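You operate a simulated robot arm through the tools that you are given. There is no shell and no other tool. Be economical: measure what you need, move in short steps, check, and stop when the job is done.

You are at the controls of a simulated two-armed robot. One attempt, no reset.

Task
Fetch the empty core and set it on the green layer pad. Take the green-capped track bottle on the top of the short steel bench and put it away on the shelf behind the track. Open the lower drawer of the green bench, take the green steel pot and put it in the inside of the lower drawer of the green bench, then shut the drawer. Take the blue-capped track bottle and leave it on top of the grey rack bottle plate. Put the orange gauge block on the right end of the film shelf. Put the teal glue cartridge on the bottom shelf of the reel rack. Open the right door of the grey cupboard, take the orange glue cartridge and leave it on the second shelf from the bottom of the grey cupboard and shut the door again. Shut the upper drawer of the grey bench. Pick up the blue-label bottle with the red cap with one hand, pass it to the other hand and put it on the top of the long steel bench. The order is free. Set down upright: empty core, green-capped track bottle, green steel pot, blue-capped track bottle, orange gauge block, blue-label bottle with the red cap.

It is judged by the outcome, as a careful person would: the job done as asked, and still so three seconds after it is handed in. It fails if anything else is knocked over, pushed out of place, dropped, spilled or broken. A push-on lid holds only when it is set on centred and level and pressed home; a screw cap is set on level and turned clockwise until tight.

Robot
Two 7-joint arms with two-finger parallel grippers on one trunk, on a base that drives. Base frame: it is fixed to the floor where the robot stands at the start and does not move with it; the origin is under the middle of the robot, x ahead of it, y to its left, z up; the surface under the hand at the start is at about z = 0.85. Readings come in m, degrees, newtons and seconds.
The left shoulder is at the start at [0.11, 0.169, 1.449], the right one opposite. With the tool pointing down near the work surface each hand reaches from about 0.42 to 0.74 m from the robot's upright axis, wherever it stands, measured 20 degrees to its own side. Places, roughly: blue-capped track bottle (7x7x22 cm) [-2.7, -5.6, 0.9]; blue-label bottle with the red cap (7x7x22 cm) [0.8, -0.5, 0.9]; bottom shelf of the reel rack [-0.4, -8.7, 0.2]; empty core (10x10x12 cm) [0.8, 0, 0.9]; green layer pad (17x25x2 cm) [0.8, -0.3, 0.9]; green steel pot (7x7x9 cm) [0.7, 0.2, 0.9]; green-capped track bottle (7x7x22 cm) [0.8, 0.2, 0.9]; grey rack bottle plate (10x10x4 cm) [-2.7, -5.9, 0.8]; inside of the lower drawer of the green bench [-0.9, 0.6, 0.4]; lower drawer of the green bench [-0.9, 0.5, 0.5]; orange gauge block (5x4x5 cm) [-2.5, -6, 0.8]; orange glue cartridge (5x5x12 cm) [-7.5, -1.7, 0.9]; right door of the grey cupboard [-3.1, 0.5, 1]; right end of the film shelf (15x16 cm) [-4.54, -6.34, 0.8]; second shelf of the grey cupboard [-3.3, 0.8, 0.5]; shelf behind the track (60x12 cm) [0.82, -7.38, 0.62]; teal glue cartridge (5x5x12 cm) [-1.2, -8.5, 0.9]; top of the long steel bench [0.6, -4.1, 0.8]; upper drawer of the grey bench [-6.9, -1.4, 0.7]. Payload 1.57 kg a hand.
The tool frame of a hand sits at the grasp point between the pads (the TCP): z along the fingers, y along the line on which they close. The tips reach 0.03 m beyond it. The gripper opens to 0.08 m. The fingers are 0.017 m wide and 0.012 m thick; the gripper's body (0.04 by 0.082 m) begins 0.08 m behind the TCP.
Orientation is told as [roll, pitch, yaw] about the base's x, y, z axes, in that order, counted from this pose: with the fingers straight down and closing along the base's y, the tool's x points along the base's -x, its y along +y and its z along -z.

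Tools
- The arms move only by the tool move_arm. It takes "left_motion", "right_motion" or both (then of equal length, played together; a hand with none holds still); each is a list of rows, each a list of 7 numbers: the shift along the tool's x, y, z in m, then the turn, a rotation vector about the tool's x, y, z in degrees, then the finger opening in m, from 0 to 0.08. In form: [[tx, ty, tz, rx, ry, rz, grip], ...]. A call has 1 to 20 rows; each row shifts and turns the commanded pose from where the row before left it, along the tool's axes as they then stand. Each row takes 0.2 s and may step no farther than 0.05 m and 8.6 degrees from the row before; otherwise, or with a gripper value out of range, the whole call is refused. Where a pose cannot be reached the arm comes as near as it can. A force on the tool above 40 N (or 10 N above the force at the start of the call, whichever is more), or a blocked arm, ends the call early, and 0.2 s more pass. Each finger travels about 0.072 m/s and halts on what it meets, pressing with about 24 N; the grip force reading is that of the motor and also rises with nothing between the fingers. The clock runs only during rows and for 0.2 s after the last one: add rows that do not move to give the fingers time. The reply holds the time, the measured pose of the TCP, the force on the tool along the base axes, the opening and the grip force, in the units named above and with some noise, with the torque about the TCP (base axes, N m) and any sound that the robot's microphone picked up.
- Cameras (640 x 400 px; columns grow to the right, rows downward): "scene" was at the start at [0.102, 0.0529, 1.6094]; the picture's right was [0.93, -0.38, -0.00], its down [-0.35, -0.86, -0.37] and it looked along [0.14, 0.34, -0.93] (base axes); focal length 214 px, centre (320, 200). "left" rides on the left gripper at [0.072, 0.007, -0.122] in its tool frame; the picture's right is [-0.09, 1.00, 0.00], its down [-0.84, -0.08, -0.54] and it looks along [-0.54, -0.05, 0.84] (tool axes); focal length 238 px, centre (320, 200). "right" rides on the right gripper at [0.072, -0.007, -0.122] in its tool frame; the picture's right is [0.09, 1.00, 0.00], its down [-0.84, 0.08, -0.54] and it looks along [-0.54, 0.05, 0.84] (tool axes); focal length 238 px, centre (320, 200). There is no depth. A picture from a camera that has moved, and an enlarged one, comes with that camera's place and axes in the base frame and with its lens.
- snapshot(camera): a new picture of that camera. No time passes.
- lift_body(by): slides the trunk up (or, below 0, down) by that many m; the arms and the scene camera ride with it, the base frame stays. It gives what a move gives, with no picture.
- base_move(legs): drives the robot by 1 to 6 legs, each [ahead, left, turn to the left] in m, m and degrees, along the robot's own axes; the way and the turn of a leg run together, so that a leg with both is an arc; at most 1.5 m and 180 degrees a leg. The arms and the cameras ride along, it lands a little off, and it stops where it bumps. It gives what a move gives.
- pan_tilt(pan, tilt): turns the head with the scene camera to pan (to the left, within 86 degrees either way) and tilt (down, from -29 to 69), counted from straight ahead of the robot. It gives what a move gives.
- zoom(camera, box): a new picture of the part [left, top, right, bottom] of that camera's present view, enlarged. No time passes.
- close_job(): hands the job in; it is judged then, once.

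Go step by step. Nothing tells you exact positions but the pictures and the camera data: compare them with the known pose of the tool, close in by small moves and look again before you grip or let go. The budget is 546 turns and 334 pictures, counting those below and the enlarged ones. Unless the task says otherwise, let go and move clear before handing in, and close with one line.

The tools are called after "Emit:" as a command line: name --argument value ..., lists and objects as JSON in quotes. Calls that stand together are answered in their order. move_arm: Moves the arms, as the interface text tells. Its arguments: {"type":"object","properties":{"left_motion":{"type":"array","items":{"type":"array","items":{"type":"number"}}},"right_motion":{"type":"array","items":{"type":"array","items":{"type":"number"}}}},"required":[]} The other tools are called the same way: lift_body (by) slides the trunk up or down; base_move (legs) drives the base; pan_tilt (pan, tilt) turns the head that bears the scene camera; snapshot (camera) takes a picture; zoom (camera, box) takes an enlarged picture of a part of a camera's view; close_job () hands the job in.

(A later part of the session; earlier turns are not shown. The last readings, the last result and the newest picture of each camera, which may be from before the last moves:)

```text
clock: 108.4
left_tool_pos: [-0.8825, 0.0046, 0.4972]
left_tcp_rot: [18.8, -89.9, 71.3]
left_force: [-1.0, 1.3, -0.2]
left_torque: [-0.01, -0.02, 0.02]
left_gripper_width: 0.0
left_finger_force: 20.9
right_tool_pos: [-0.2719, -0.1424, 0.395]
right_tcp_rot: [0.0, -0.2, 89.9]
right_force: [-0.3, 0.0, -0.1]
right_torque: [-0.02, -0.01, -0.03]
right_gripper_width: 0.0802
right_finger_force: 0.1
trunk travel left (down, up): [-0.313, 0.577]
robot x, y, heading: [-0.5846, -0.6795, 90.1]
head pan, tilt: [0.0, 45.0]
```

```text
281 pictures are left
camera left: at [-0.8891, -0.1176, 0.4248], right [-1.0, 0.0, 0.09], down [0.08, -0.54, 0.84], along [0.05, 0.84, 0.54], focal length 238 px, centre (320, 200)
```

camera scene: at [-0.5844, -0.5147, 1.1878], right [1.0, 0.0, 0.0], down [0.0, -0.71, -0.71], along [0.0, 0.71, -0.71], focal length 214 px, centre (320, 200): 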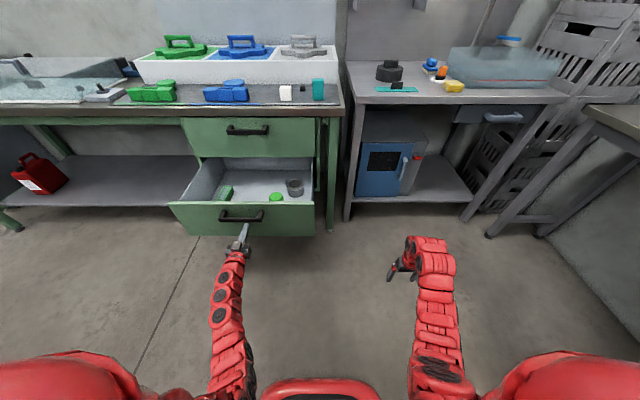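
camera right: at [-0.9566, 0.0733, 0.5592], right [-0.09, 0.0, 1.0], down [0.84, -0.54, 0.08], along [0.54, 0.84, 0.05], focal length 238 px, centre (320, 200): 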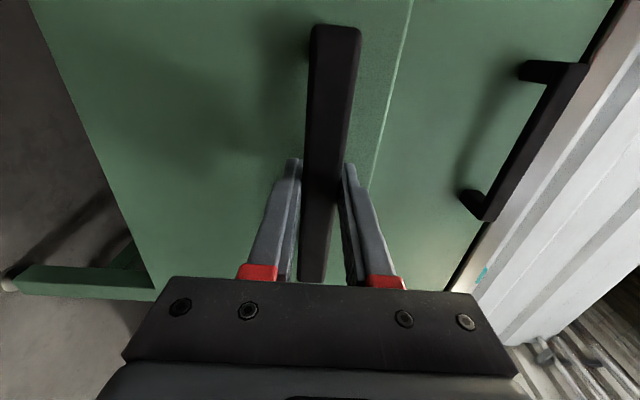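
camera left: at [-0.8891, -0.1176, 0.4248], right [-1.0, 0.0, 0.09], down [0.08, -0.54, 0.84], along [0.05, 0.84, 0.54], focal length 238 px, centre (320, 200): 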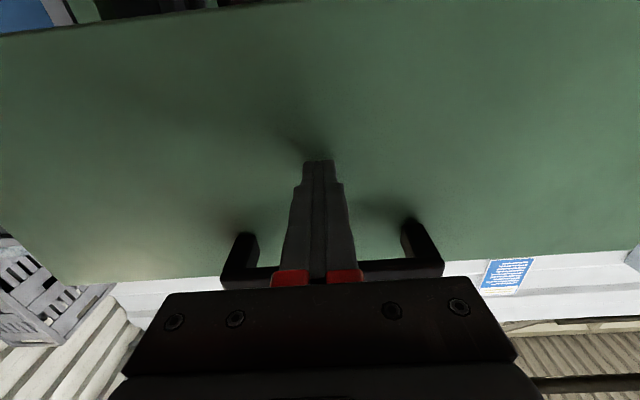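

The fingers are at the panel, centred below the handle. I'll push forward gently.

Emit:
base_move --legs '[[0.15, 0, 0], [0.1, 0, 0]]'

Emit:
snapshot --camera "scene"

```text
clock: 110.6
left_tool_pos: [-0.8857, 0.2566, 0.4969]
left_tcp_rot: [14.7, -89.9, 75.5]
left_force: [0.4, 0.2, 0.0]
left_torque: [0.0, -0.01, -0.02]
left_gripper_width: 0.0
left_finger_force: 21.1
right_tool_pos: [-0.2736, 0.1096, 0.3948]
right_tcp_rot: [0.0, -0.2, 89.9]
right_force: [0.1, 0.0, 0.4]
right_torque: [-0.02, -0.01, 0.0]
right_gripper_width: 0.0799
right_finger_force: 0.0
trunk travel left (down, up): [-0.313, 0.577]
robot x, y, heading: [-0.5866, -0.424, 89.8]
head pan, tilt: [0.0, 45.0]
```

```text
280 pictures are left
camera scene: at [-0.5856, -0.2628, 1.1878], right [1.0, 0.0, 0.0], down [0.0, -0.71, -0.71], along [0.0, 0.71, -0.71], focal length 214 px, centre (320, 200)
```

scene: 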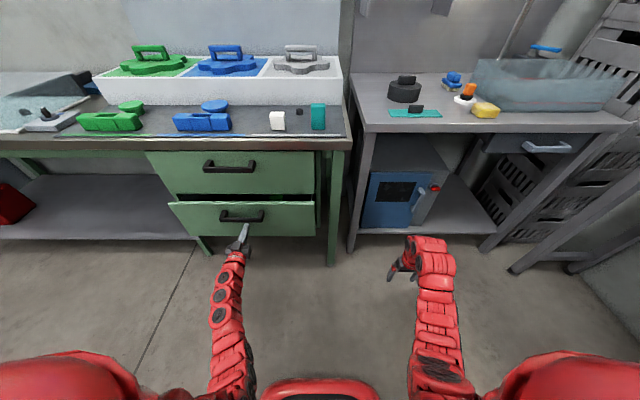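

Nearly shut. I'll push the rest with the arm, where the force is watched.

Emit:
move_arm --left_motion '[[0, 0, 0.015, 0, 0, 0, 0], [0, 0, 0.015, 0, 0, 0, 0], [0, 0, 0.01, 0, 0, 0, 0], [0, 0, 0.01, 0, 0, 0, 0], [0, 0, 0.01, 0, 0, 0, 0], [0, 0, 0.01, 0, 0, 0, 0]]'

Emit:
snapshot --camera "scene"

```text
clock: 111.6
left_tool_pos: [-0.8855, 0.3044, 0.498]
left_tcp_rot: [-106.7, -89.9, -163.2]
left_force: [1.7, -7.5, 2.9]
left_torque: [0.08, -0.09, -0.07]
left_gripper_width: 0.0001
left_finger_force: 21.5
right_tool_pos: [-0.275, 0.109, 0.3958]
right_tcp_rot: [0.0, -0.2, 90.1]
right_force: [-0.8, -0.6, 0.7]
right_torque: [-0.02, -0.01, 0.04]
right_gripper_width: 0.0799
right_finger_force: 0.2
trunk travel left (down, up): [-0.313, 0.577]
robot x, y, heading: [-0.585, -0.427, 90.3]
head pan, tilt: [0.0, 45.0]
stopped in row 5 (left hand): the force on the tool passed its limit at 50 N (the readings are from after the stop); the commanded pose is now the measured one
```

```text
279 pictures are left
camera scene: at [-0.5856, -0.2643, 1.1881], right [1.0, 0.0, 0.0], down [0.0, -0.71, -0.71], along [0.0, 0.71, -0.71], focal length 214 px, centre (320, 200)
```

scene: 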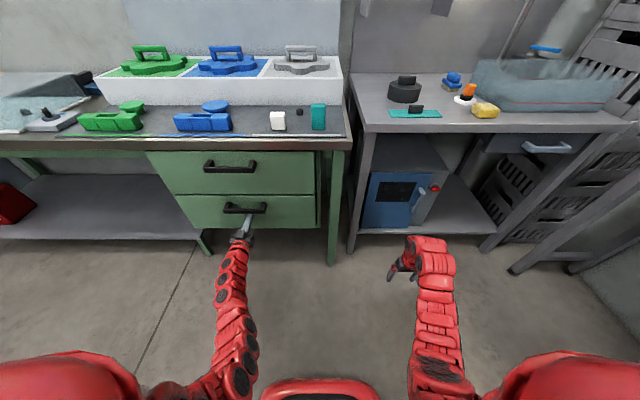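

The drawer is shut. I'll back off, restore the left hand to tool-down and raise the trunk for the bottle work.

Emit:
base_move --legs '[[-0.4, 0, 0]]'

Emit:
move_arm --left_motion '[[0, 0, 0, 0, 8.2, 0, 0], [0, 0, 0, 0, 8.2, 0, 0], [0, 0, 0, 0, 8.2, 0, 0], [0, 0, 0, 0, 8.2, 0, 0], [0, 0, 0, 0, 8.2, 0, 0], [0, 0, 0, 0, 8.2, 0, 0], [0, 0, 0, 0, 8.2, 0, 0.04], [0, 0, 0, 0, 8.2, 0, 0.08], [0, 0, 0, 0, 8.2, 0, 0.08], [0, 0, 0, 0, 8.2, 0, 0.08], [0, 0, 0, 0, 8, 0, 0.08]]'

Emit:
lift_body --by 0.4

Emit:
base_move --legs '[[0, 0, -90]]'

Emit:
snapshot --camera "scene"

```text
clock: 114.1
left_tool_pos: [-0.8802, -0.0891, 0.4985]
left_tcp_rot: [-78.8, -90.0, 168.6]
left_force: [0.4, -0.4, 0.8]
left_torque: [0.02, 0.02, -0.03]
left_gripper_width: 0.0001
left_finger_force: 21.3
right_tool_pos: [-0.2723, -0.2878, 0.3953]
right_tcp_rot: [0.0, -0.3, 89.7]
right_force: [1.1, 0.4, 0.7]
right_torque: [-0.03, -0.02, 0.01]
right_gripper_width: 0.0798
right_finger_force: 0.0
trunk travel left (down, up): [-0.313, 0.577]
robot x, y, heading: [-0.5827, -0.8216, 90.0]
head pan, tilt: [0.0, 45.0]
```

```text
clock: 116.5
left_tool_pos: [-0.8808, -0.0896, 0.4966]
left_tcp_rot: [0.0, -7.9, 89.7]
left_force: [0.0, 0.1, 0.5]
left_torque: [0.0, 0.02, 0.0]
left_gripper_width: 0.0799
left_finger_force: 0.0
left hand out of reach, approached as far as the arm can: row 11
right_tool_pos: [-0.2706, -0.2887, 0.3949]
right_tcp_rot: [0.0, -0.2, 89.7]
right_force: [-0.1, -0.6, 0.1]
right_torque: [0.02, 0.04, -0.01]
right_gripper_width: 0.0798
right_finger_force: 0.0
trunk travel left (down, up): [-0.313, 0.577]
robot x, y, heading: [-0.5859, -0.8217, 90.1]
head pan, tilt: [0.0, 45.0]
```

```text
clock: 120.3
left_tool_pos: [-0.8806, -0.0894, 0.8975]
left_tcp_rot: [0.0, -7.9, 89.7]
left_force: [-0.6, -0.2, -0.8]
left_torque: [-0.02, 0.0, 0.01]
left_gripper_width: 0.08
left_finger_force: 0.1
right_tool_pos: [-0.2711, -0.2884, 0.794]
right_tcp_rot: [0.0, -0.2, 89.8]
right_force: [0.3, 0.5, -0.3]
right_torque: [0.03, -0.01, -0.04]
right_gripper_width: 0.0801
right_finger_force: 0.0
trunk travel left (down, up): [-0.713, 0.177]
robot x, y, heading: [-0.5866, -0.8237, 90.1]
head pan, tilt: [0.0, 45.0]
```

```text
clock: 124.6
left_tool_pos: [0.157, -0.5494, 0.8975]
left_tcp_rot: [0.0, -8.0, -2.0]
left_force: [0.2, -0.2, -0.3]
left_torque: [-0.01, -0.01, -0.01]
left_gripper_width: 0.0796
left_finger_force: 0.0
right_tool_pos: [-0.0606, -1.153, 0.7946]
right_tcp_rot: [0.0, -0.3, -2.0]
right_force: [-0.3, 0.1, -0.4]
right_torque: [0.01, 0.01, -0.01]
right_gripper_width: 0.08
right_finger_force: 0.0
trunk travel left (down, up): [-0.713, 0.177]
robot x, y, heading: [-0.5883, -0.8228, -1.9]
head pan, tilt: [0.0, 45.0]
```

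```text
278 pictures are left
camera scene: at [-0.4227, -0.8269, 1.5879], right [-0.03, -1.0, 0.0], down [-0.71, 0.02, -0.71], along [0.71, -0.02, -0.71], focal length 214 px, centre (320, 200)
```

scene: 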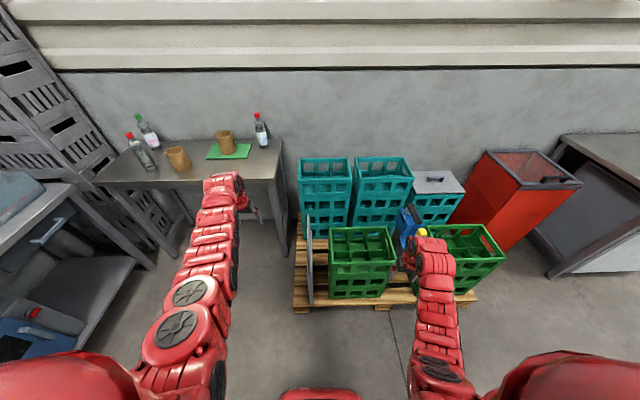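

The pallet with crates sits to the right of the short bench. I'll raise the hands above bench height before driving in.

Emit:
move_arm --left_motion '[[0, 0, -0.035, 0, 0, 0, 0.08], [0, 0, -0.035, 0, 0, 0, 0.08], [0, 0, -0.035, 0, 0, 0, 0.08], [0, 0, -0.035, 0, 0, 0, 0.08], [0, 0, -0.035, 0, 0, 0, 0.08], [0, 0, -0.035, 0, 0, 0, 0.08], [0, 0, -0.035, 0, 0, 0, 0.08], [0, 0, 0, 0, 8, 0, 0.08]]' --right_motion '[[-0.015, 0, -0.045, 0, 0, 0, 0.08], [-0.015, 0, -0.045, 0, 0, 0, 0.08], [-0.015, 0, -0.045, 0, 0, 0, 0.08], [-0.015, 0, -0.045, 0, 0, 0, 0.08], [-0.015, 0, -0.045, 0, 0, 0, 0.08], [-0.015, 0, -0.045, 0, 0, 0, 0.08], [-0.015, 0, -0.045, 0, 0, 0, 0.08], [-0.015, 0, -0.045, 0, 0, 0, 0.08]]'

Emit:
lift_body --by 0.05

```text
clock: 126.4
left_tool_pos: [0.1245, -0.5458, 1.139]
left_tcp_rot: [-0.1, 0.1, -2.1]
left_force: [-0.4, -0.4, -0.9]
left_torque: [-0.12, -0.07, 0.01]
left_gripper_width: 0.0799
left_finger_force: 0.1
right_tool_pos: [0.0727, -1.1571, 1.1308]
right_tcp_rot: [-0.2, -0.2, -2.1]
right_force: [-0.2, 0.0, -0.7]
right_torque: [-0.03, 0.04, -0.02]
right_gripper_width: 0.0797
right_finger_force: 0.1
right hand out of reach, approached as far as the arm can: row 3, 4
trunk travel left (down, up): [-0.713, 0.177]
robot x, y, heading: [-0.5837, -0.823, -2.0]
head pan, tilt: [0.0, 45.0]
```

```text
clock: 127.3
left_tool_pos: [0.123, -0.548, 1.19]
left_tcp_rot: [-0.1, 0.0, -1.9]
left_force: [0.4, -0.1, 0.9]
left_torque: [-0.01, -0.02, -0.01]
left_gripper_width: 0.08
left_finger_force: 0.0
right_tool_pos: [0.0741, -1.1599, 1.1785]
right_tcp_rot: [0.0, -0.2, -2.0]
right_force: [0.2, -0.4, 0.1]
right_torque: [0.02, 0.03, -0.01]
right_gripper_width: 0.08
right_finger_force: 0.0
trunk travel left (down, up): [-0.763, 0.127]
robot x, y, heading: [-0.5803, -0.8218, -1.6]
head pan, tilt: [0.0, 45.0]
```

Emit:
base_move --legs '[[0, 0, 1.7], [0, 0.66, 0], [0.68, 0, 0]]'

Emit:
snapshot --camera "right"

Emit:
snapshot --camera "scene"

```text
clock: 134.8
left_tool_pos: [0.7886, 0.1559, 1.1895]
left_tcp_rot: [0.2, 0.0, 0.4]
left_force: [-0.5, -0.2, -0.7]
left_torque: [-0.02, 0.01, 0.01]
left_gripper_width: 0.08
left_finger_force: 0.0
right_tool_pos: [0.7647, -0.4581, 1.1807]
right_tcp_rot: [0.1, -0.2, 0.4]
right_force: [0.4, 0.1, -1.0]
right_torque: [-0.01, 0.01, -0.03]
right_gripper_width: 0.0801
right_finger_force: 0.1
trunk travel left (down, up): [-0.763, 0.127]
robot x, y, heading: [0.0931, -0.1547, 0.7]
head pan, tilt: [0.0, 45.0]
```

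```text
277 pictures are left
camera right: at [0.6927, -0.4655, 1.3011], right [-0.1, 0.99, 0.0], down [0.83, 0.08, 0.55], along [0.54, 0.05, -0.84], focal length 238 px, centre (320, 200)
```

right: 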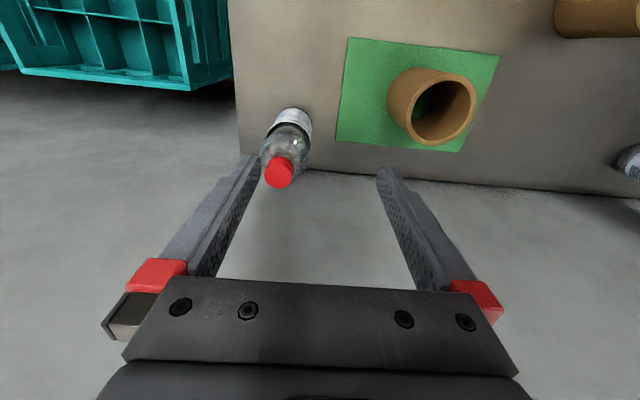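

```text
276 pictures are left
camera scene: at [0.2555, -0.1472, 1.638], right [0.01, -1.0, 0.0], down [-0.71, -0.01, -0.71], along [0.71, 0.01, -0.71], focal length 214 px, centre (320, 200)
```

scene: 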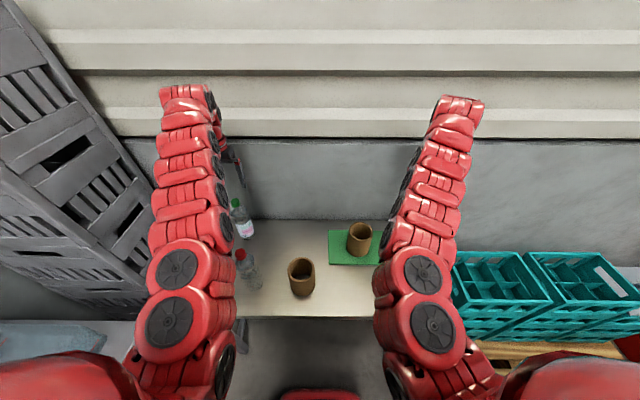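

The cap is at about (0.815, -0.50). I'll move the right hand above it.

Emit:
move_arm --right_motion '[[-0.025, -0.02, 0.02, 0, 0, 0, 0.08], [-0.025, -0.022, 0.02, 0, 0, 0, 0.08], [0, 0, 0.02, 0, 0, 0, 0.08]]'

Emit:
snapshot --camera "right"

```text
clock: 135.6
left_tool_pos: [0.7908, 0.1556, 1.1898]
left_tcp_rot: [0.0, 0.1, 0.4]
left_force: [0.1, 0.2, -0.8]
left_torque: [0.0, -0.05, -0.01]
left_gripper_width: 0.0799
left_finger_force: 0.0
right_tool_pos: [0.7978, -0.4802, 1.1359]
right_tcp_rot: [-0.1, -0.3, 0.4]
right_force: [0.7, 0.0, 0.1]
right_torque: [-0.03, -0.01, 0.0]
right_gripper_width: 0.0801
right_finger_force: 0.1
right hand out of reach, approached as far as the arm can: row 2
trunk travel left (down, up): [-0.763, 0.127]
robot x, y, heading: [0.0943, -0.1454, 0.6]
head pan, tilt: [0.0, 45.0]
```

```text
275 pictures are left
camera right: at [0.7253, -0.4874, 1.2562], right [-0.1, 1.0, 0.0], down [0.83, 0.08, 0.54], along [0.54, 0.05, -0.84], focal length 238 px, centre (320, 200)
```

right: 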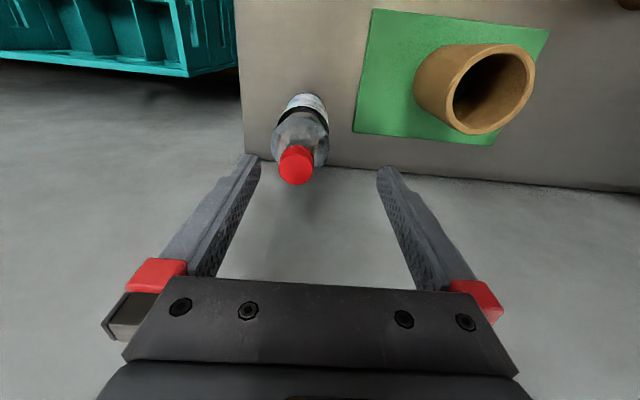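

I'll use the base for the last 2 cm.

Emit:
base_move --legs '[[0.02, -0.02, -0.5]]'

Emit:
snapshot --camera "right"

```text
clock: 136.4
left_tool_pos: [0.8072, 0.1344, 1.1903]
left_tcp_rot: [-0.2, -0.1, 0.0]
left_force: [-0.7, 1.1, -0.8]
left_torque: [-0.07, -0.07, -0.02]
left_gripper_width: 0.0798
left_finger_force: 0.1
right_tool_pos: [0.811, -0.5045, 1.1388]
right_tcp_rot: [-0.2, -0.4, 0.2]
right_force: [-1.0, -0.7, 0.5]
right_torque: [-0.02, -0.05, 0.0]
right_gripper_width: 0.0799
right_finger_force: 0.0
trunk travel left (down, up): [-0.763, 0.127]
robot x, y, heading: [0.1144, -0.1716, -0.1]
head pan, tilt: [0.0, 45.0]
```

```text
274 pictures are left
camera right: at [0.7382, -0.5107, 1.2587], right [-0.09, 1.0, 0.0], down [0.83, 0.08, 0.55], along [0.55, 0.05, -0.84], focal length 238 px, centre (320, 200)
```

right: 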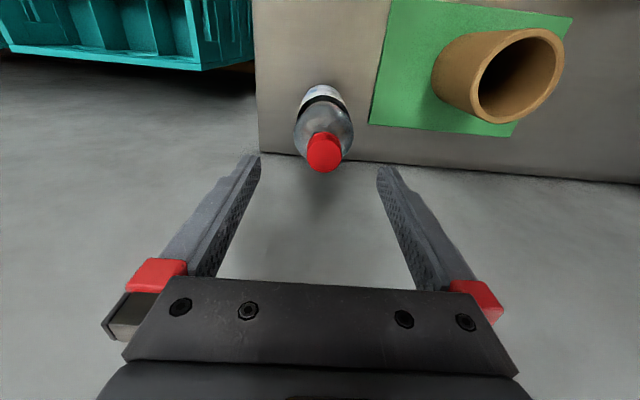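

Emit:
move_arm --right_motion '[[-0.004, 0.002, 0.03, 0, 0, 0, 0.08], [-0.003, 0.002, 0.03, 0, 0, 0, 0.08]]'

Emit:
snapshot --camera "right"

```text
clock: 137.0
left_tool_pos: [0.8103, 0.1312, 1.1893]
left_tcp_rot: [-0.1, 0.1, 0.1]
left_force: [0.1, -0.8, -1.4]
left_torque: [0.0, 0.01, -0.01]
left_gripper_width: 0.0802
left_finger_force: 0.0
right_tool_pos: [0.8205, -0.5024, 1.0759]
right_tcp_rot: [-0.1, -0.4, 0.0]
right_force: [0.2, -0.1, 0.2]
right_torque: [0.0, 0.01, -0.01]
right_gripper_width: 0.0801
right_finger_force: 0.1
trunk travel left (down, up): [-0.763, 0.127]
robot x, y, heading: [0.1107, -0.17, 0.2]
head pan, tilt: [0.0, 45.0]
```

```text
273 pictures are left
camera right: at [0.7479, -0.5095, 1.1966], right [-0.09, 1.0, 0.0], down [0.83, 0.08, 0.55], along [0.54, 0.05, -0.84], focal length 238 px, centre (320, 200)
```

right: 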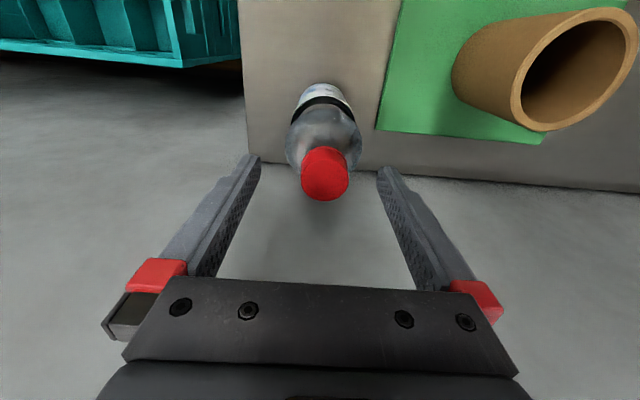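

Emit:
move_arm --right_motion '[[0.002, 0.002, 0.025, 0, 0, 0, 0.08], [0, 0, 0.02, 0, 0, 0, 0.08], [0, 0, 0, 0, 0, 0, 0.0], [0, 0, 0, 0, 0, 0, 0.0], [0, 0, 0, 0, 0, 0, 0.0], [0, 0, 0, 0, 0, 0, 0.0]]'

Emit:
snapshot --camera "right"

```text
clock: 138.4
left_tool_pos: [0.8114, 0.1296, 1.1893]
left_tcp_rot: [-0.1, 0.1, -0.1]
left_force: [0.0, -0.6, 0.2]
left_torque: [0.02, 0.0, 0.0]
left_gripper_width: 0.0801
left_finger_force: 0.0
right_tool_pos: [0.819, -0.5007, 1.0307]
right_tcp_rot: [0.0, -0.2, -0.1]
right_force: [-1.0, 0.4, 0.2]
right_torque: [0.06, 0.09, 0.01]
right_gripper_width: 0.0636
right_finger_force: 23.7
trunk travel left (down, up): [-0.763, 0.127]
robot x, y, heading: [0.1148, -0.171, 0.2]
head pan, tilt: [0.0, 45.0]
```

```text
272 pictures are left
camera right: at [0.747, -0.5081, 1.1517], right [-0.09, 1.0, 0.0], down [0.84, 0.08, 0.54], along [0.54, 0.05, -0.84], focal length 238 px, centre (320, 200)
```

right: 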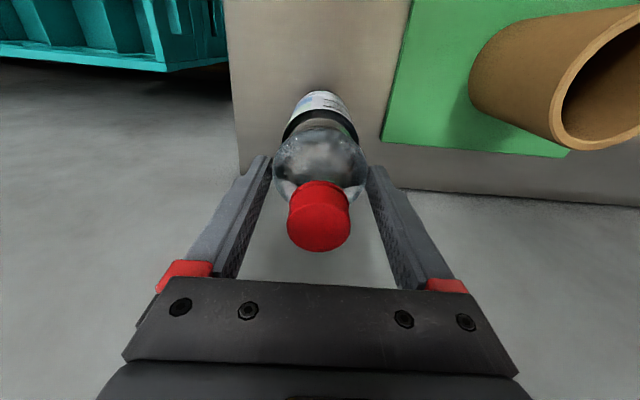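

The tips caught the wide shoulder. I'll open, rise 2.5 cm and grip the cap and neck instead.

Emit:
move_arm --right_motion '[[0, 0, 0, 0, 0, 0, 0.08], [0, 0, 0, 0, 0, 0, 0.08], [0, 0, -0.024, 0, 0, 0, 0.08], [0, 0, 0, 0, 0, 0, 0.0], [0, 0, 0, 0, 0, 0, 0.0], [0, 0, 0, 0, 0, 0, 0.0], [0, 0, 0, 0, 0, 0, 0.0], [0, 0, 0, 0, 0, 0, 0.0]]'

Emit:
snapshot --camera "right"

```text
clock: 140.2
left_tool_pos: [0.8104, 0.1313, 1.1906]
left_tcp_rot: [0.0, 0.0, 0.0]
left_force: [0.4, -0.2, 0.3]
left_torque: [-0.01, 0.02, 0.01]
left_gripper_width: 0.0801
left_finger_force: 0.1
right_tool_pos: [0.8207, -0.501, 1.0568]
right_tcp_rot: [-0.1, -0.5, 0.0]
right_force: [3.9, 3.7, 14.7]
right_torque: [0.52, -0.45, -0.04]
right_gripper_width: 0.0305
right_finger_force: 23.6
trunk travel left (down, up): [-0.763, 0.127]
robot x, y, heading: [0.1141, -0.1671, 0.5]
head pan, tilt: [0.0, 45.0]
```

```text
271 pictures are left
camera right: at [0.7475, -0.507, 1.1772], right [-0.09, 1.0, 0.0], down [0.83, 0.08, 0.55], along [0.55, 0.05, -0.84], focal length 238 px, centre (320, 200)
```

right: 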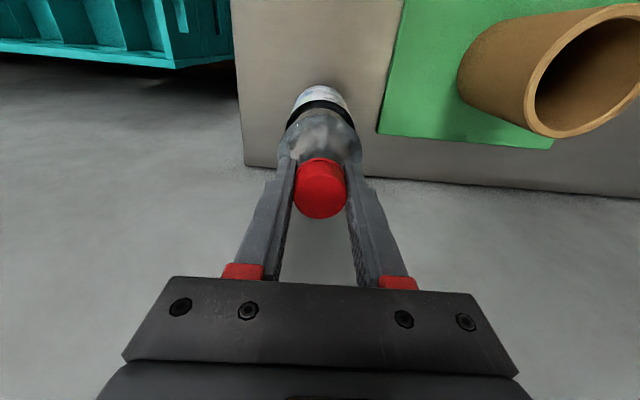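

The cap is gripped at 3 cm. I'll lift slowly.

Emit:
move_arm --right_motion '[[0, 0, -0.02, 0, 0, 0, 0], [0, 0, -0.03, 0, 0, 0, 0], [0, 0, -0.03, 0, 0, 0, 0]]'

Emit:
snapshot --camera "right"

Emit:
zoom --camera "scene" --box '[200, 100, 520, 320]'

```text
clock: 141.0
left_tool_pos: [0.8118, 0.1305, 1.1897]
left_tcp_rot: [0.0, 0.0, -0.1]
left_force: [0.9, 1.4, 1.0]
left_torque: [0.0, 0.0, 0.01]
left_gripper_width: 0.0799
left_finger_force: 0.1
right_tool_pos: [0.8188, -0.5002, 1.1332]
right_tcp_rot: [0.0, -0.2, 0.0]
right_force: [0.2, 0.1, -4.4]
right_torque: [-0.01, -0.01, 0.03]
right_gripper_width: 0.0303
right_finger_force: 24.0
trunk travel left (down, up): [-0.763, 0.127]
robot x, y, heading: [0.1122, -0.1693, 0.5]
head pan, tilt: [0.0, 45.0]
```

```text
270 pictures are left
camera right: at [0.747, -0.5086, 1.2547], right [-0.09, 1.0, 0.0], down [0.84, 0.08, 0.54], along [0.54, 0.05, -0.84], focal length 238 px, centre (320, 200)
```

right: 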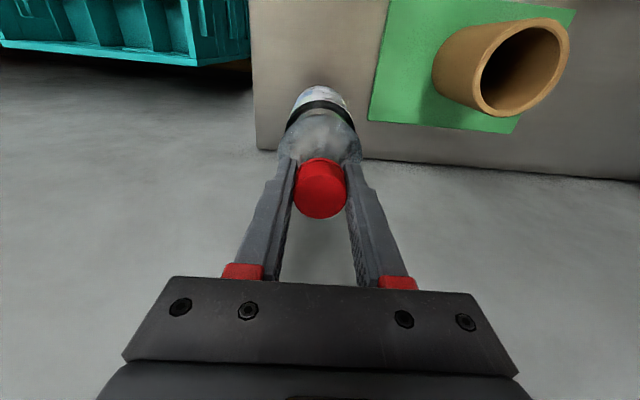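

```text
1.82 times, centred on (360, 210) of scene
camera zoom: at [0.2758, -0.1691, 1.6378], right [0.0, -1.0, 0.0], down [-0.71, 0.0, -0.71], along [0.71, 0.0, -0.71], focal length 390 px, centre (247, 182)
```

zoom: 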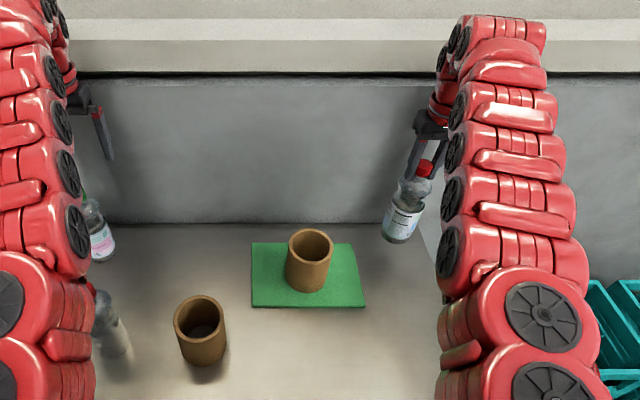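

The bottle is firmly held upright. I'll back away from the bench for the handover, drop the left hand and point it forward.

Emit:
base_move --legs '[[-0.75, 0, 0]]'

Emit:
move_arm --left_motion '[[0, 0, 0.04, 0, 0, 0, 0.08], [0, 0, 0.04, 0, 0, 0, 0.08], [0, 0, 0.04, 0, 0, 0, 0.08], [0, 0, 0.04, 0, 0, 0, 0.08], [0, 0, 0.04, 0, 0, 0, 0.08], [0, 0, 0.04, 0, 0, 0, 0.08], [0, 0, 0, 0, -8.2, 0, 0.08], [0, 0, 0, 0, -8.2, 0, 0.08], [0, 0, 0, 0, -8.2, 0, 0.08], [0, 0, 0, 0, -8.2, 0, 0.08], [0, 0, 0, 0, -8.2, 0, 0.08], [0, 0, 0, 0, -8.2, 0, 0.08], [0, 0, 0, 0, -8.2, 0, 0.08], [0, 0, 0, 0, -8.2, 0, 0.08], [0, 0, 0, 0, -8.2, 0, 0.08], [0, 0, 0, 0, -8.2, 0, 0.08], [0, 0, 0, 0, -8, 0, 0.08]]'

Emit:
snapshot --camera "scene"

```text
clock: 145.0
left_tool_pos: [0.0682, 0.1281, 1.1884]
left_tcp_rot: [0.0, 0.0, -0.1]
left_force: [0.0, 0.2, -0.7]
left_torque: [0.02, 0.02, 0.02]
left_gripper_width: 0.0802
left_finger_force: 0.1
right_tool_pos: [0.0755, -0.5046, 1.1333]
right_tcp_rot: [0.0, -0.3, -0.1]
right_force: [-0.4, 0.4, -4.9]
right_torque: [0.04, -0.01, 0.0]
right_gripper_width: 0.0304
right_finger_force: 23.7
trunk travel left (down, up): [-0.763, 0.127]
robot x, y, heading: [-0.6295, -0.1708, -0.1]
head pan, tilt: [0.0, 45.0]
```

```text
clock: 148.6
left_tool_pos: [0.124, 0.1318, 0.9493]
left_tcp_rot: [-156.8, -89.8, 156.6]
left_force: [-0.1, -0.3, -0.1]
left_torque: [0.0, -0.02, -0.03]
left_gripper_width: 0.0799
left_finger_force: 0.0
left hand out of reach, approached as far as the arm can: row 9, 10, 11, 12, 13
right_tool_pos: [0.075, -0.5036, 1.1342]
right_tcp_rot: [-0.1, -0.2, -0.1]
right_force: [-0.2, 0.0, -5.0]
right_torque: [0.01, -0.01, 0.02]
right_gripper_width: 0.0307
right_finger_force: 23.9
trunk travel left (down, up): [-0.763, 0.127]
robot x, y, heading: [-0.6302, -0.1707, -0.1]
head pan, tilt: [0.0, 45.0]
```

```text
268 pictures are left
camera scene: at [-0.4677, -0.1695, 1.6378], right [0.0, -1.0, 0.0], down [-0.71, 0.0, -0.71], along [0.71, 0.0, -0.71], focal length 214 px, centre (320, 200)
```

scene: 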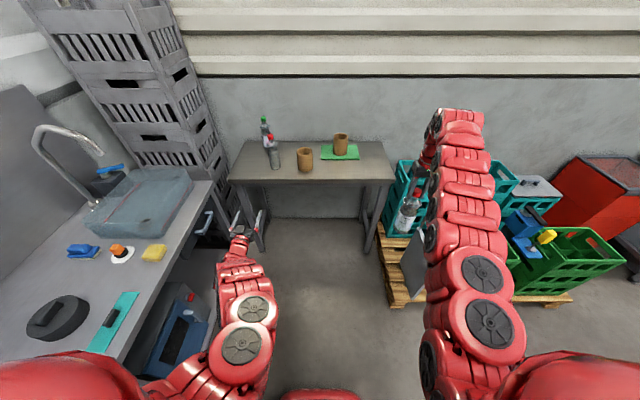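

The left hand is forward and horizontal. I'll bring it to the centreline and pull it in.

Emit:
move_arm --left_motion '[[0, -0.03, -0.015, 0, 0, 0, 0.08], [0, -0.03, -0.015, 0, 0, 0, 0.08], [0, -0.03, -0.015, 0, 0, 0, 0.08], [0, -0.03, -0.015, 0, 0, 0, 0.08], [0, -0.03, -0.015, 0, 0, 0, 0.08], [0, -0.03, -0.015, 0, 0, 0, 0.08], [0, -0.03, -0.015, 0, 0, 0, 0.08], [0, -0.03, -0.015, 0, 0, 0, 0.08], [0, -0.03, -0.015, 0, 0, 0, 0.08], [0, -0.03, -0.015, 0, 0, 0, 0.08]]'

```text
clock: 150.8
left_tool_pos: [0.1003, 0.025, 0.9666]
left_tcp_rot: [-5.0, -89.7, 4.5]
left_force: [-0.8, 0.3, 0.6]
left_torque: [0.03, 0.01, -0.02]
left_gripper_width: 0.0798
left_finger_force: 0.0
left hand out of reach, approached as far as the arm can: row 3, 4, 5, 6, 7, 8, 9, 10
right_tool_pos: [0.074, -0.5036, 1.1332]
right_tcp_rot: [0.0, -0.2, -0.2]
right_force: [0.4, 0.8, -6.3]
right_torque: [0.02, 0.01, 0.01]
right_gripper_width: 0.0307
right_finger_force: 23.9
trunk travel left (down, up): [-0.763, 0.127]
robot x, y, heading: [-0.6339, -0.1676, -0.0]
head pan, tilt: [0.0, 45.0]
```

Straight cross-body isn't reachable. I'll yaw the left hand 45° to the right and bring it in at an angle.

Emit:
move_arm --left_motion '[[0, 0, 0, 7.5, 0, 0, 0.08], [0, 0, 0, 7.5, 0, 0, 0.08], [0, 0, 0, 7.5, 0, 0, 0.08], [0, 0, 0, 7.5, 0, 0, 0.08], [0, 0, 0, 7.5, 0, 0, 0.08], [0, 0, 0, 7.5, 0, 0, 0.08], [0.003, -0.035, 0, 0, 0, 0, 0.08], [0.003, -0.035, 0, 0, 0, 0, 0.08], [0.003, -0.035, 0, 0, 0, 0, 0.08], [0.003, -0.035, 0, 0, 0, 0, 0.08], [0.003, -0.035, 0, 0, 0, 0, 0.08]]'

Emit:
snapshot --camera "scene"

```text
clock: 153.2
left_tool_pos: [-0.0222, -0.0985, 0.9488]
left_tcp_rot: [-21.8, -89.9, -23.4]
left_force: [0.3, -0.4, -0.7]
left_torque: [-0.01, 0.0, -0.01]
left_gripper_width: 0.0801
left_finger_force: 0.1
right_tool_pos: [0.0742, -0.505, 1.1341]
right_tcp_rot: [0.0, -0.2, -0.1]
right_force: [-0.6, -0.8, -5.3]
right_torque: [0.02, 0.02, -0.02]
right_gripper_width: 0.0305
right_finger_force: 24.1
trunk travel left (down, up): [-0.763, 0.127]
robot x, y, heading: [-0.6334, -0.1679, 0.1]
head pan, tilt: [0.0, 45.0]
```

```text
267 pictures are left
camera scene: at [-0.4688, -0.1707, 1.6379], right [0.0, -1.0, 0.0], down [-0.71, 0.0, -0.71], along [0.71, 0.0, -0.71], focal length 214 px, centre (320, 200)
```

scene: 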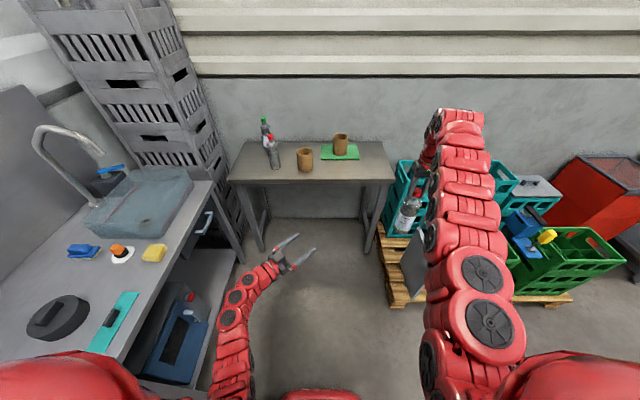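

The left hand is well placed. I'll bring the bottle over in front of it with the right hand.

Emit:
move_arm --right_motion '[[0.0028, 0.0372, 0.0087, 0, 0, 0, 0], [0.0028, 0.0372, 0.0087, 0, 0, 0, 0], [0.0028, 0.0372, 0.0087, 0, 0, 0, 0], [0.0028, 0.0372, 0.0087, 0, 0, 0, 0], [0.0028, 0.0372, 0.0087, 0, 0, 0, 0], [0.0028, 0.0372, 0.0087, 0, 0, 0, 0], [0.0028, 0.0372, 0.0087, 0, 0, 0, 0], [0.0028, 0.0372, 0.0087, 0, 0, 0, 0], [0.0028, 0.0372, 0.0087, 0, 0, 0, 0]]'

Emit:
snapshot --camera "left"

Emit:
snapshot --camera "scene"

```text
clock: 155.2
left_tool_pos: [-0.0216, -0.0973, 0.9494]
left_tcp_rot: [-105.6, -89.9, 60.6]
left_force: [-0.5, 0.3, -0.3]
left_torque: [0.0, 0.05, -0.04]
left_gripper_width: 0.08
left_finger_force: 0.1
right_tool_pos: [0.0509, -0.1654, 1.0537]
right_tcp_rot: [-0.1, -0.2, -0.1]
right_force: [-0.3, 0.5, -4.9]
right_torque: [-0.02, 0.03, -0.01]
right_gripper_width: 0.0307
right_finger_force: 24.6
trunk travel left (down, up): [-0.763, 0.127]
robot x, y, heading: [-0.6293, -0.1703, 0.1]
head pan, tilt: [0.0, 45.0]
```

```text
266 pictures are left
camera left: at [-0.1024, -0.0065, 0.8761], right [0.71, 0.7, 0.09], down [-0.44, 0.33, 0.84], along [0.56, -0.63, 0.54], focal length 238 px, centre (320, 200)
```

left: 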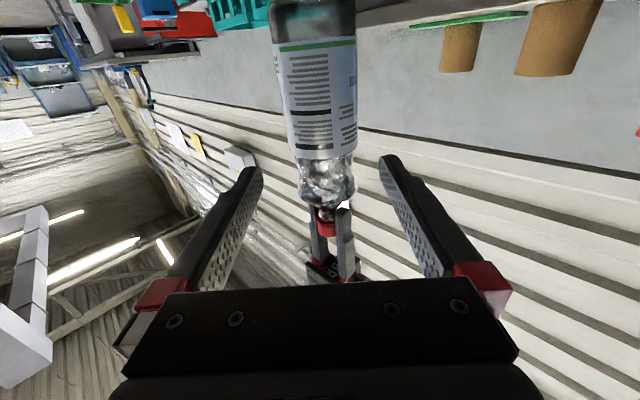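

```text
265 pictures are left
camera scene: at [-0.4683, -0.1679, 1.6378], right [0.0, -1.0, 0.0], down [-0.71, 0.0, -0.71], along [0.71, 0.0, -0.71], focal length 214 px, centre (320, 200)
```

scene: 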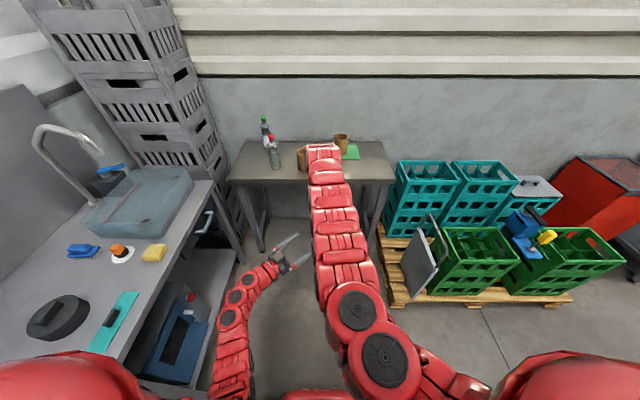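

The bottle is centred between the left fingers. I'll advance 9.5 cm and close on the body.

Emit:
move_arm --left_motion '[[0, 0.001, 0.025, 0, 0, 0, 0.08], [0, 0.001, 0.025, 0, 0, 0, 0.08], [0, 0, 0.025, 0, 0, 0, 0.08], [0, 0, 0.02, 0, 0, 0, 0.08]]'

Emit:
snapshot --camera "left"

```text
clock: 156.2
left_tool_pos: [0.0467, -0.1672, 0.951]
left_tcp_rot: [-135.9, -90.0, 90.8]
left_force: [-0.2, 0.3, -0.7]
left_torque: [-0.03, 0.0, -0.01]
left_gripper_width: 0.0797
left_finger_force: 0.1
right_tool_pos: [0.0514, -0.1679, 1.0546]
right_tcp_rot: [0.0, -0.2, -0.1]
right_force: [0.8, 0.3, -5.2]
right_torque: [-0.02, 0.02, -0.02]
right_gripper_width: 0.0306
right_finger_force: 23.9
trunk travel left (down, up): [-0.763, 0.127]
robot x, y, heading: [-0.6288, -0.1708, -0.1]
head pan, tilt: [0.0, 45.0]
```

```text
264 pictures are left
camera left: at [-0.0343, -0.0762, 0.8787], right [0.71, 0.7, 0.09], down [-0.44, 0.33, 0.84], along [0.56, -0.63, 0.54], focal length 238 px, centre (320, 200)
```

left: 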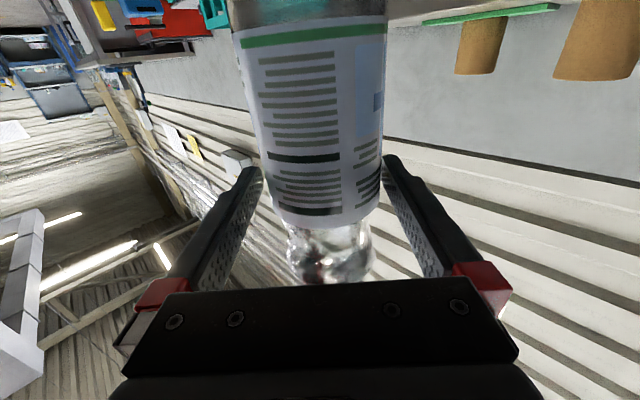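

The bottle body is between the fingers. I'll close the left hand.

Emit:
move_arm --left_motion '[[0, 0.002, 0, 0, 0, 0, 0.05], [0, 0, 0, 0, 0, 0, 0.05], [0, 0, 0, 0, 0, 0, 0.05], [0, 0, 0, 0, 0, 0, 0.05]]'

```text
clock: 157.2
left_tool_pos: [0.0467, -0.1638, 0.9518]
left_tcp_rot: [-84.4, -89.8, 39.2]
left_force: [8.4, 1.4, 0.1]
left_torque: [0.19, 0.19, 0.07]
left_gripper_width: 0.0632
left_finger_force: 24.3
right_tool_pos: [0.051, -0.168, 1.0543]
right_tcp_rot: [-0.1, -0.1, -0.1]
right_force: [-8.4, -1.0, -4.1]
right_torque: [-0.34, 0.63, -0.02]
right_gripper_width: 0.0306
right_finger_force: 24.3
trunk travel left (down, up): [-0.763, 0.127]
robot x, y, heading: [-0.6321, -0.1698, -0.1]
head pan, tilt: [0.0, 45.0]
```

The left hand holds it. I'll open the right hand and lift it away.

Emit:
move_arm --right_motion '[[0, 0, 0, 0, 0, 0, 0.06], [0, 0, 0, 0, 0, 0, 0.06], [0, 0, 0, 0, 0, 0, 0.06], [0, 0, -0.03, 0, 0, 0, 0.06], [0, 0, -0.03, 0, 0, 0, 0.06], [0, 0, -0.03, 0, 0, 0, 0.06]]'

Emit:
snapshot --camera "right"

```text
clock: 158.6
left_tool_pos: [0.0469, -0.1651, 0.9516]
left_tcp_rot: [-100.2, -89.9, 55.2]
left_force: [-0.1, 0.1, -0.7]
left_torque: [0.04, 0.03, -0.02]
left_gripper_width: 0.0636
left_finger_force: 23.7
right_tool_pos: [0.0471, -0.1672, 1.1437]
right_tcp_rot: [0.0, -0.2, -0.1]
right_force: [0.2, -0.7, 0.0]
right_torque: [-0.03, -0.02, -0.01]
right_gripper_width: 0.0599
right_finger_force: 0.0
trunk travel left (down, up): [-0.763, 0.127]
robot x, y, heading: [-0.6304, -0.1722, 0.2]
head pan, tilt: [0.0, 45.0]
```

```text
263 pictures are left
camera right: at [-0.024, -0.1743, 1.2652], right [-0.09, 1.0, 0.0], down [0.84, 0.08, 0.54], along [0.54, 0.05, -0.84], focal length 238 px, centre (320, 200)
```

right: 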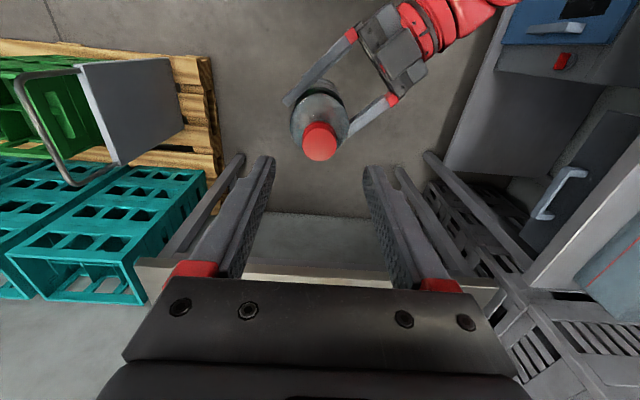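

The handover worked: the left hand holds the bottle. I'll move the right hand aside, back up a little and turn to face down the aisle.

Emit:
move_arm --right_motion '[[0, 0, -0.02, 0, 0, 0, 0.08], [0, -0.045, 0, 0, 0, 0, 0.08], [0, -0.045, 0, 0, 0, 0, 0.08], [0, -0.045, 0, 0, 0, 0, 0.08], [0, -0.045, 0, 0, 0, 0, 0.08], [0, -0.045, 0, 0, 0, 0, 0.08], [0, -0.045, 0, 0, 0, 0, 0.08]]'

Emit:
base_move --legs '[[-0.15, 0, 0], [0, 0, -90]]'

Emit:
pan_tilt --pan 0 --tilt 25

Emit:
snapshot --camera "scene"

```text
clock: 160.2
left_tool_pos: [0.0458, -0.1662, 0.9517]
left_tcp_rot: [-15.5, -89.9, -29.6]
left_force: [-0.6, -0.7, 1.2]
left_torque: [0.04, 0.04, 0.01]
left_gripper_width: 0.0636
left_finger_force: 23.6
right_tool_pos: [0.049, -0.4417, 1.166]
right_tcp_rot: [0.1, -0.1, -0.2]
right_force: [0.6, -0.1, -0.2]
right_torque: [0.03, -0.01, 0.0]
right_gripper_width: 0.0802
right_finger_force: 0.2
trunk travel left (down, up): [-0.763, 0.127]
robot x, y, heading: [-0.6316, -0.1691, 0.2]
head pan, tilt: [0.0, 45.0]
```

```text
clock: 165.4
left_tool_pos: [-0.7609, -0.847, 0.951]
left_tcp_rot: [-75.6, -90.0, -57.9]
left_force: [-0.7, 0.7, -5.0]
left_torque: [0.02, -0.04, 0.0]
left_gripper_width: 0.0634
left_finger_force: 23.8
right_tool_pos: [-1.0352, -0.8566, 1.1666]
right_tcp_rot: [0.0, -0.2, -88.8]
right_force: [-0.2, 0.5, 0.4]
right_torque: [0.0, 0.02, 0.02]
right_gripper_width: 0.0799
right_finger_force: 0.1
trunk travel left (down, up): [-0.763, 0.127]
robot x, y, heading: [-0.7843, -0.1701, -88.6]
head pan, tilt: [0.0, 45.0]
```

```text
clock: 166.2
left_tool_pos: [-0.7605, -0.8482, 0.9505]
left_tcp_rot: [-68.1, -89.9, -65.6]
left_force: [-0.3, 0.6, -5.0]
left_torque: [0.05, -0.03, 0.0]
left_gripper_width: 0.0634
left_finger_force: 24.3
right_tool_pos: [-1.0341, -0.8566, 1.1662]
right_tcp_rot: [0.1, -0.2, -88.8]
right_force: [-0.1, 0.5, -0.4]
right_torque: [0.02, 0.0, 0.0]
right_gripper_width: 0.08
right_finger_force: 0.0
trunk travel left (down, up): [-0.763, 0.127]
robot x, y, heading: [-0.7852, -0.1733, -88.7]
head pan, tilt: [0.0, 25.0]
```

```text
262 pictures are left
camera scene: at [-0.7775, -0.343, 1.6683], right [-1.0, -0.03, 0.0], down [-0.01, 0.42, -0.91], along [0.02, -0.91, -0.42], focal length 214 px, centre (320, 200)
```

scene: 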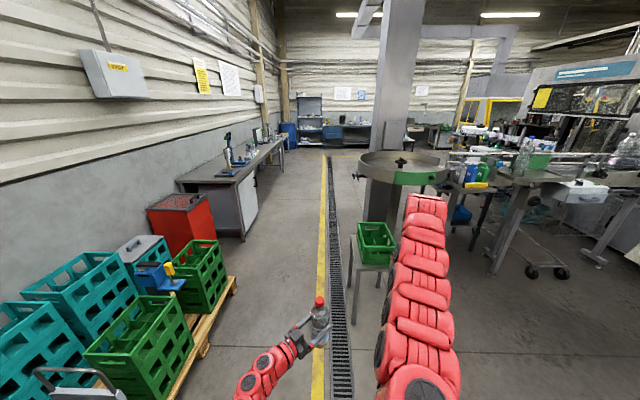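

The aisle is clear. The long steel bench is along the left wall from about y=-2.7. I'll shift left to x≈-0.5 and drive down.

Emit:
base_move --legs '[[0, 0, -1.3], [0, 0.28, 0], [1.5, 0, 0], [1.5, 0, 0]]'

Emit:
snapshot --camera "scene"

```text
clock: 182.6
left_tool_pos: [-0.5058, -3.8573, 0.9521]
left_tcp_rot: [-73.6, -89.8, -61.6]
left_force: [0.6, -0.2, -5.2]
left_torque: [0.02, -0.05, 0.02]
left_gripper_width: 0.0636
left_finger_force: 23.9
right_tool_pos: [-0.7801, -3.8603, 1.1679]
right_tcp_rot: [0.1, -0.3, -90.1]
right_force: [0.3, 0.4, -0.3]
right_torque: [0.01, 0.01, -0.04]
right_gripper_width: 0.08
right_finger_force: 0.1
trunk travel left (down, up): [-0.763, 0.127]
robot x, y, heading: [-0.5111, -3.1812, -89.8]
head pan, tilt: [0.0, 25.0]
```

```text
261 pictures are left
camera scene: at [-0.5103, -3.352, 1.6684], right [-1.0, 0.0, 0.0], down [0.0, 0.42, -0.91], along [0.0, -0.91, -0.42], focal length 214 px, centre (320, 200)
```

scene: 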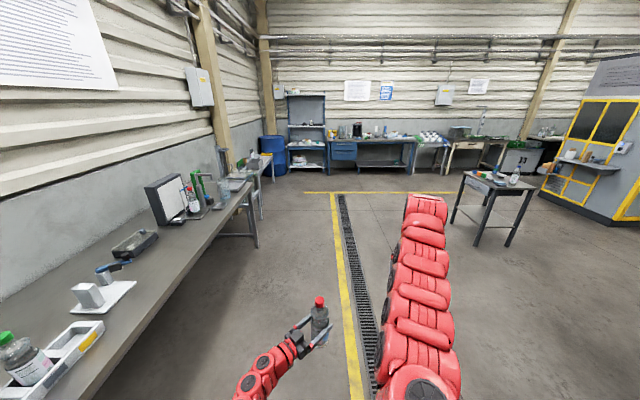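

I see free bench surface around (0.38, -4.5), in front of the tray. I'll drive to y≈-4.5 and turn to face the bench.

Emit:
base_move --legs '[[1.32, -0.05, 0], [0, 0, 90]]'

Emit:
pan_tilt --pan 0 --tilt 40

Emit:
snapshot --camera "scene"

```text
clock: 193.0
left_tool_pos: [0.112, -4.5094, 0.9507]
left_tcp_rot: [-69.7, -90.0, 23.9]
left_force: [0.1, -0.3, -5.5]
left_torque: [0.03, 0.01, 0.0]
left_gripper_width: 0.0635
left_finger_force: 24.2
right_tool_pos: [0.1101, -4.7824, 1.1674]
right_tcp_rot: [0.0, -0.2, -1.0]
right_force: [0.4, 0.4, -0.1]
right_torque: [0.0, -0.04, 0.02]
right_gripper_width: 0.0801
right_finger_force: 0.0
trunk travel left (down, up): [-0.763, 0.127]
robot x, y, heading: [-0.5646, -4.5033, -0.8]
head pan, tilt: [0.0, 25.0]
```

```text
clock: 193.8
left_tool_pos: [0.1108, -4.5079, 0.9519]
left_tcp_rot: [-59.1, -89.9, 13.2]
left_force: [-0.3, -0.1, -5.2]
left_torque: [0.01, 0.03, -0.03]
left_gripper_width: 0.0635
left_finger_force: 24.7
right_tool_pos: [0.1101, -4.7837, 1.1664]
right_tcp_rot: [0.0, -0.2, -0.9]
right_force: [-0.3, 0.1, 0.5]
right_torque: [0.01, 0.03, 0.02]
right_gripper_width: 0.08
right_finger_force: 0.1
trunk travel left (down, up): [-0.763, 0.127]
robot x, y, heading: [-0.5644, -4.5035, -0.7]
head pan, tilt: [0.0, 40.0]
```

```text
260 pictures are left
camera scene: at [-0.3996, -4.5064, 1.6452], right [-0.01, -1.0, 0.0], down [-0.64, 0.01, -0.77], along [0.77, -0.01, -0.64], focal length 214 px, centre (320, 200)
```

scene: 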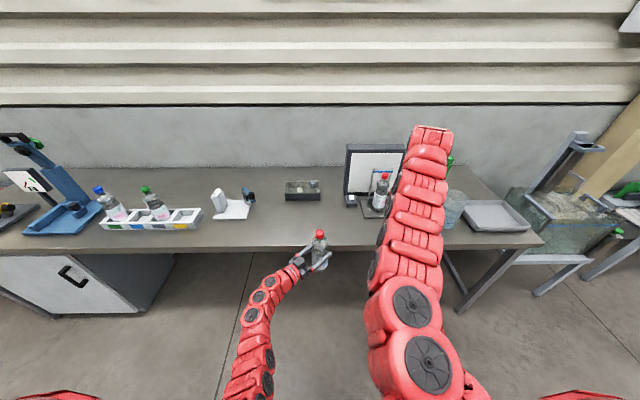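

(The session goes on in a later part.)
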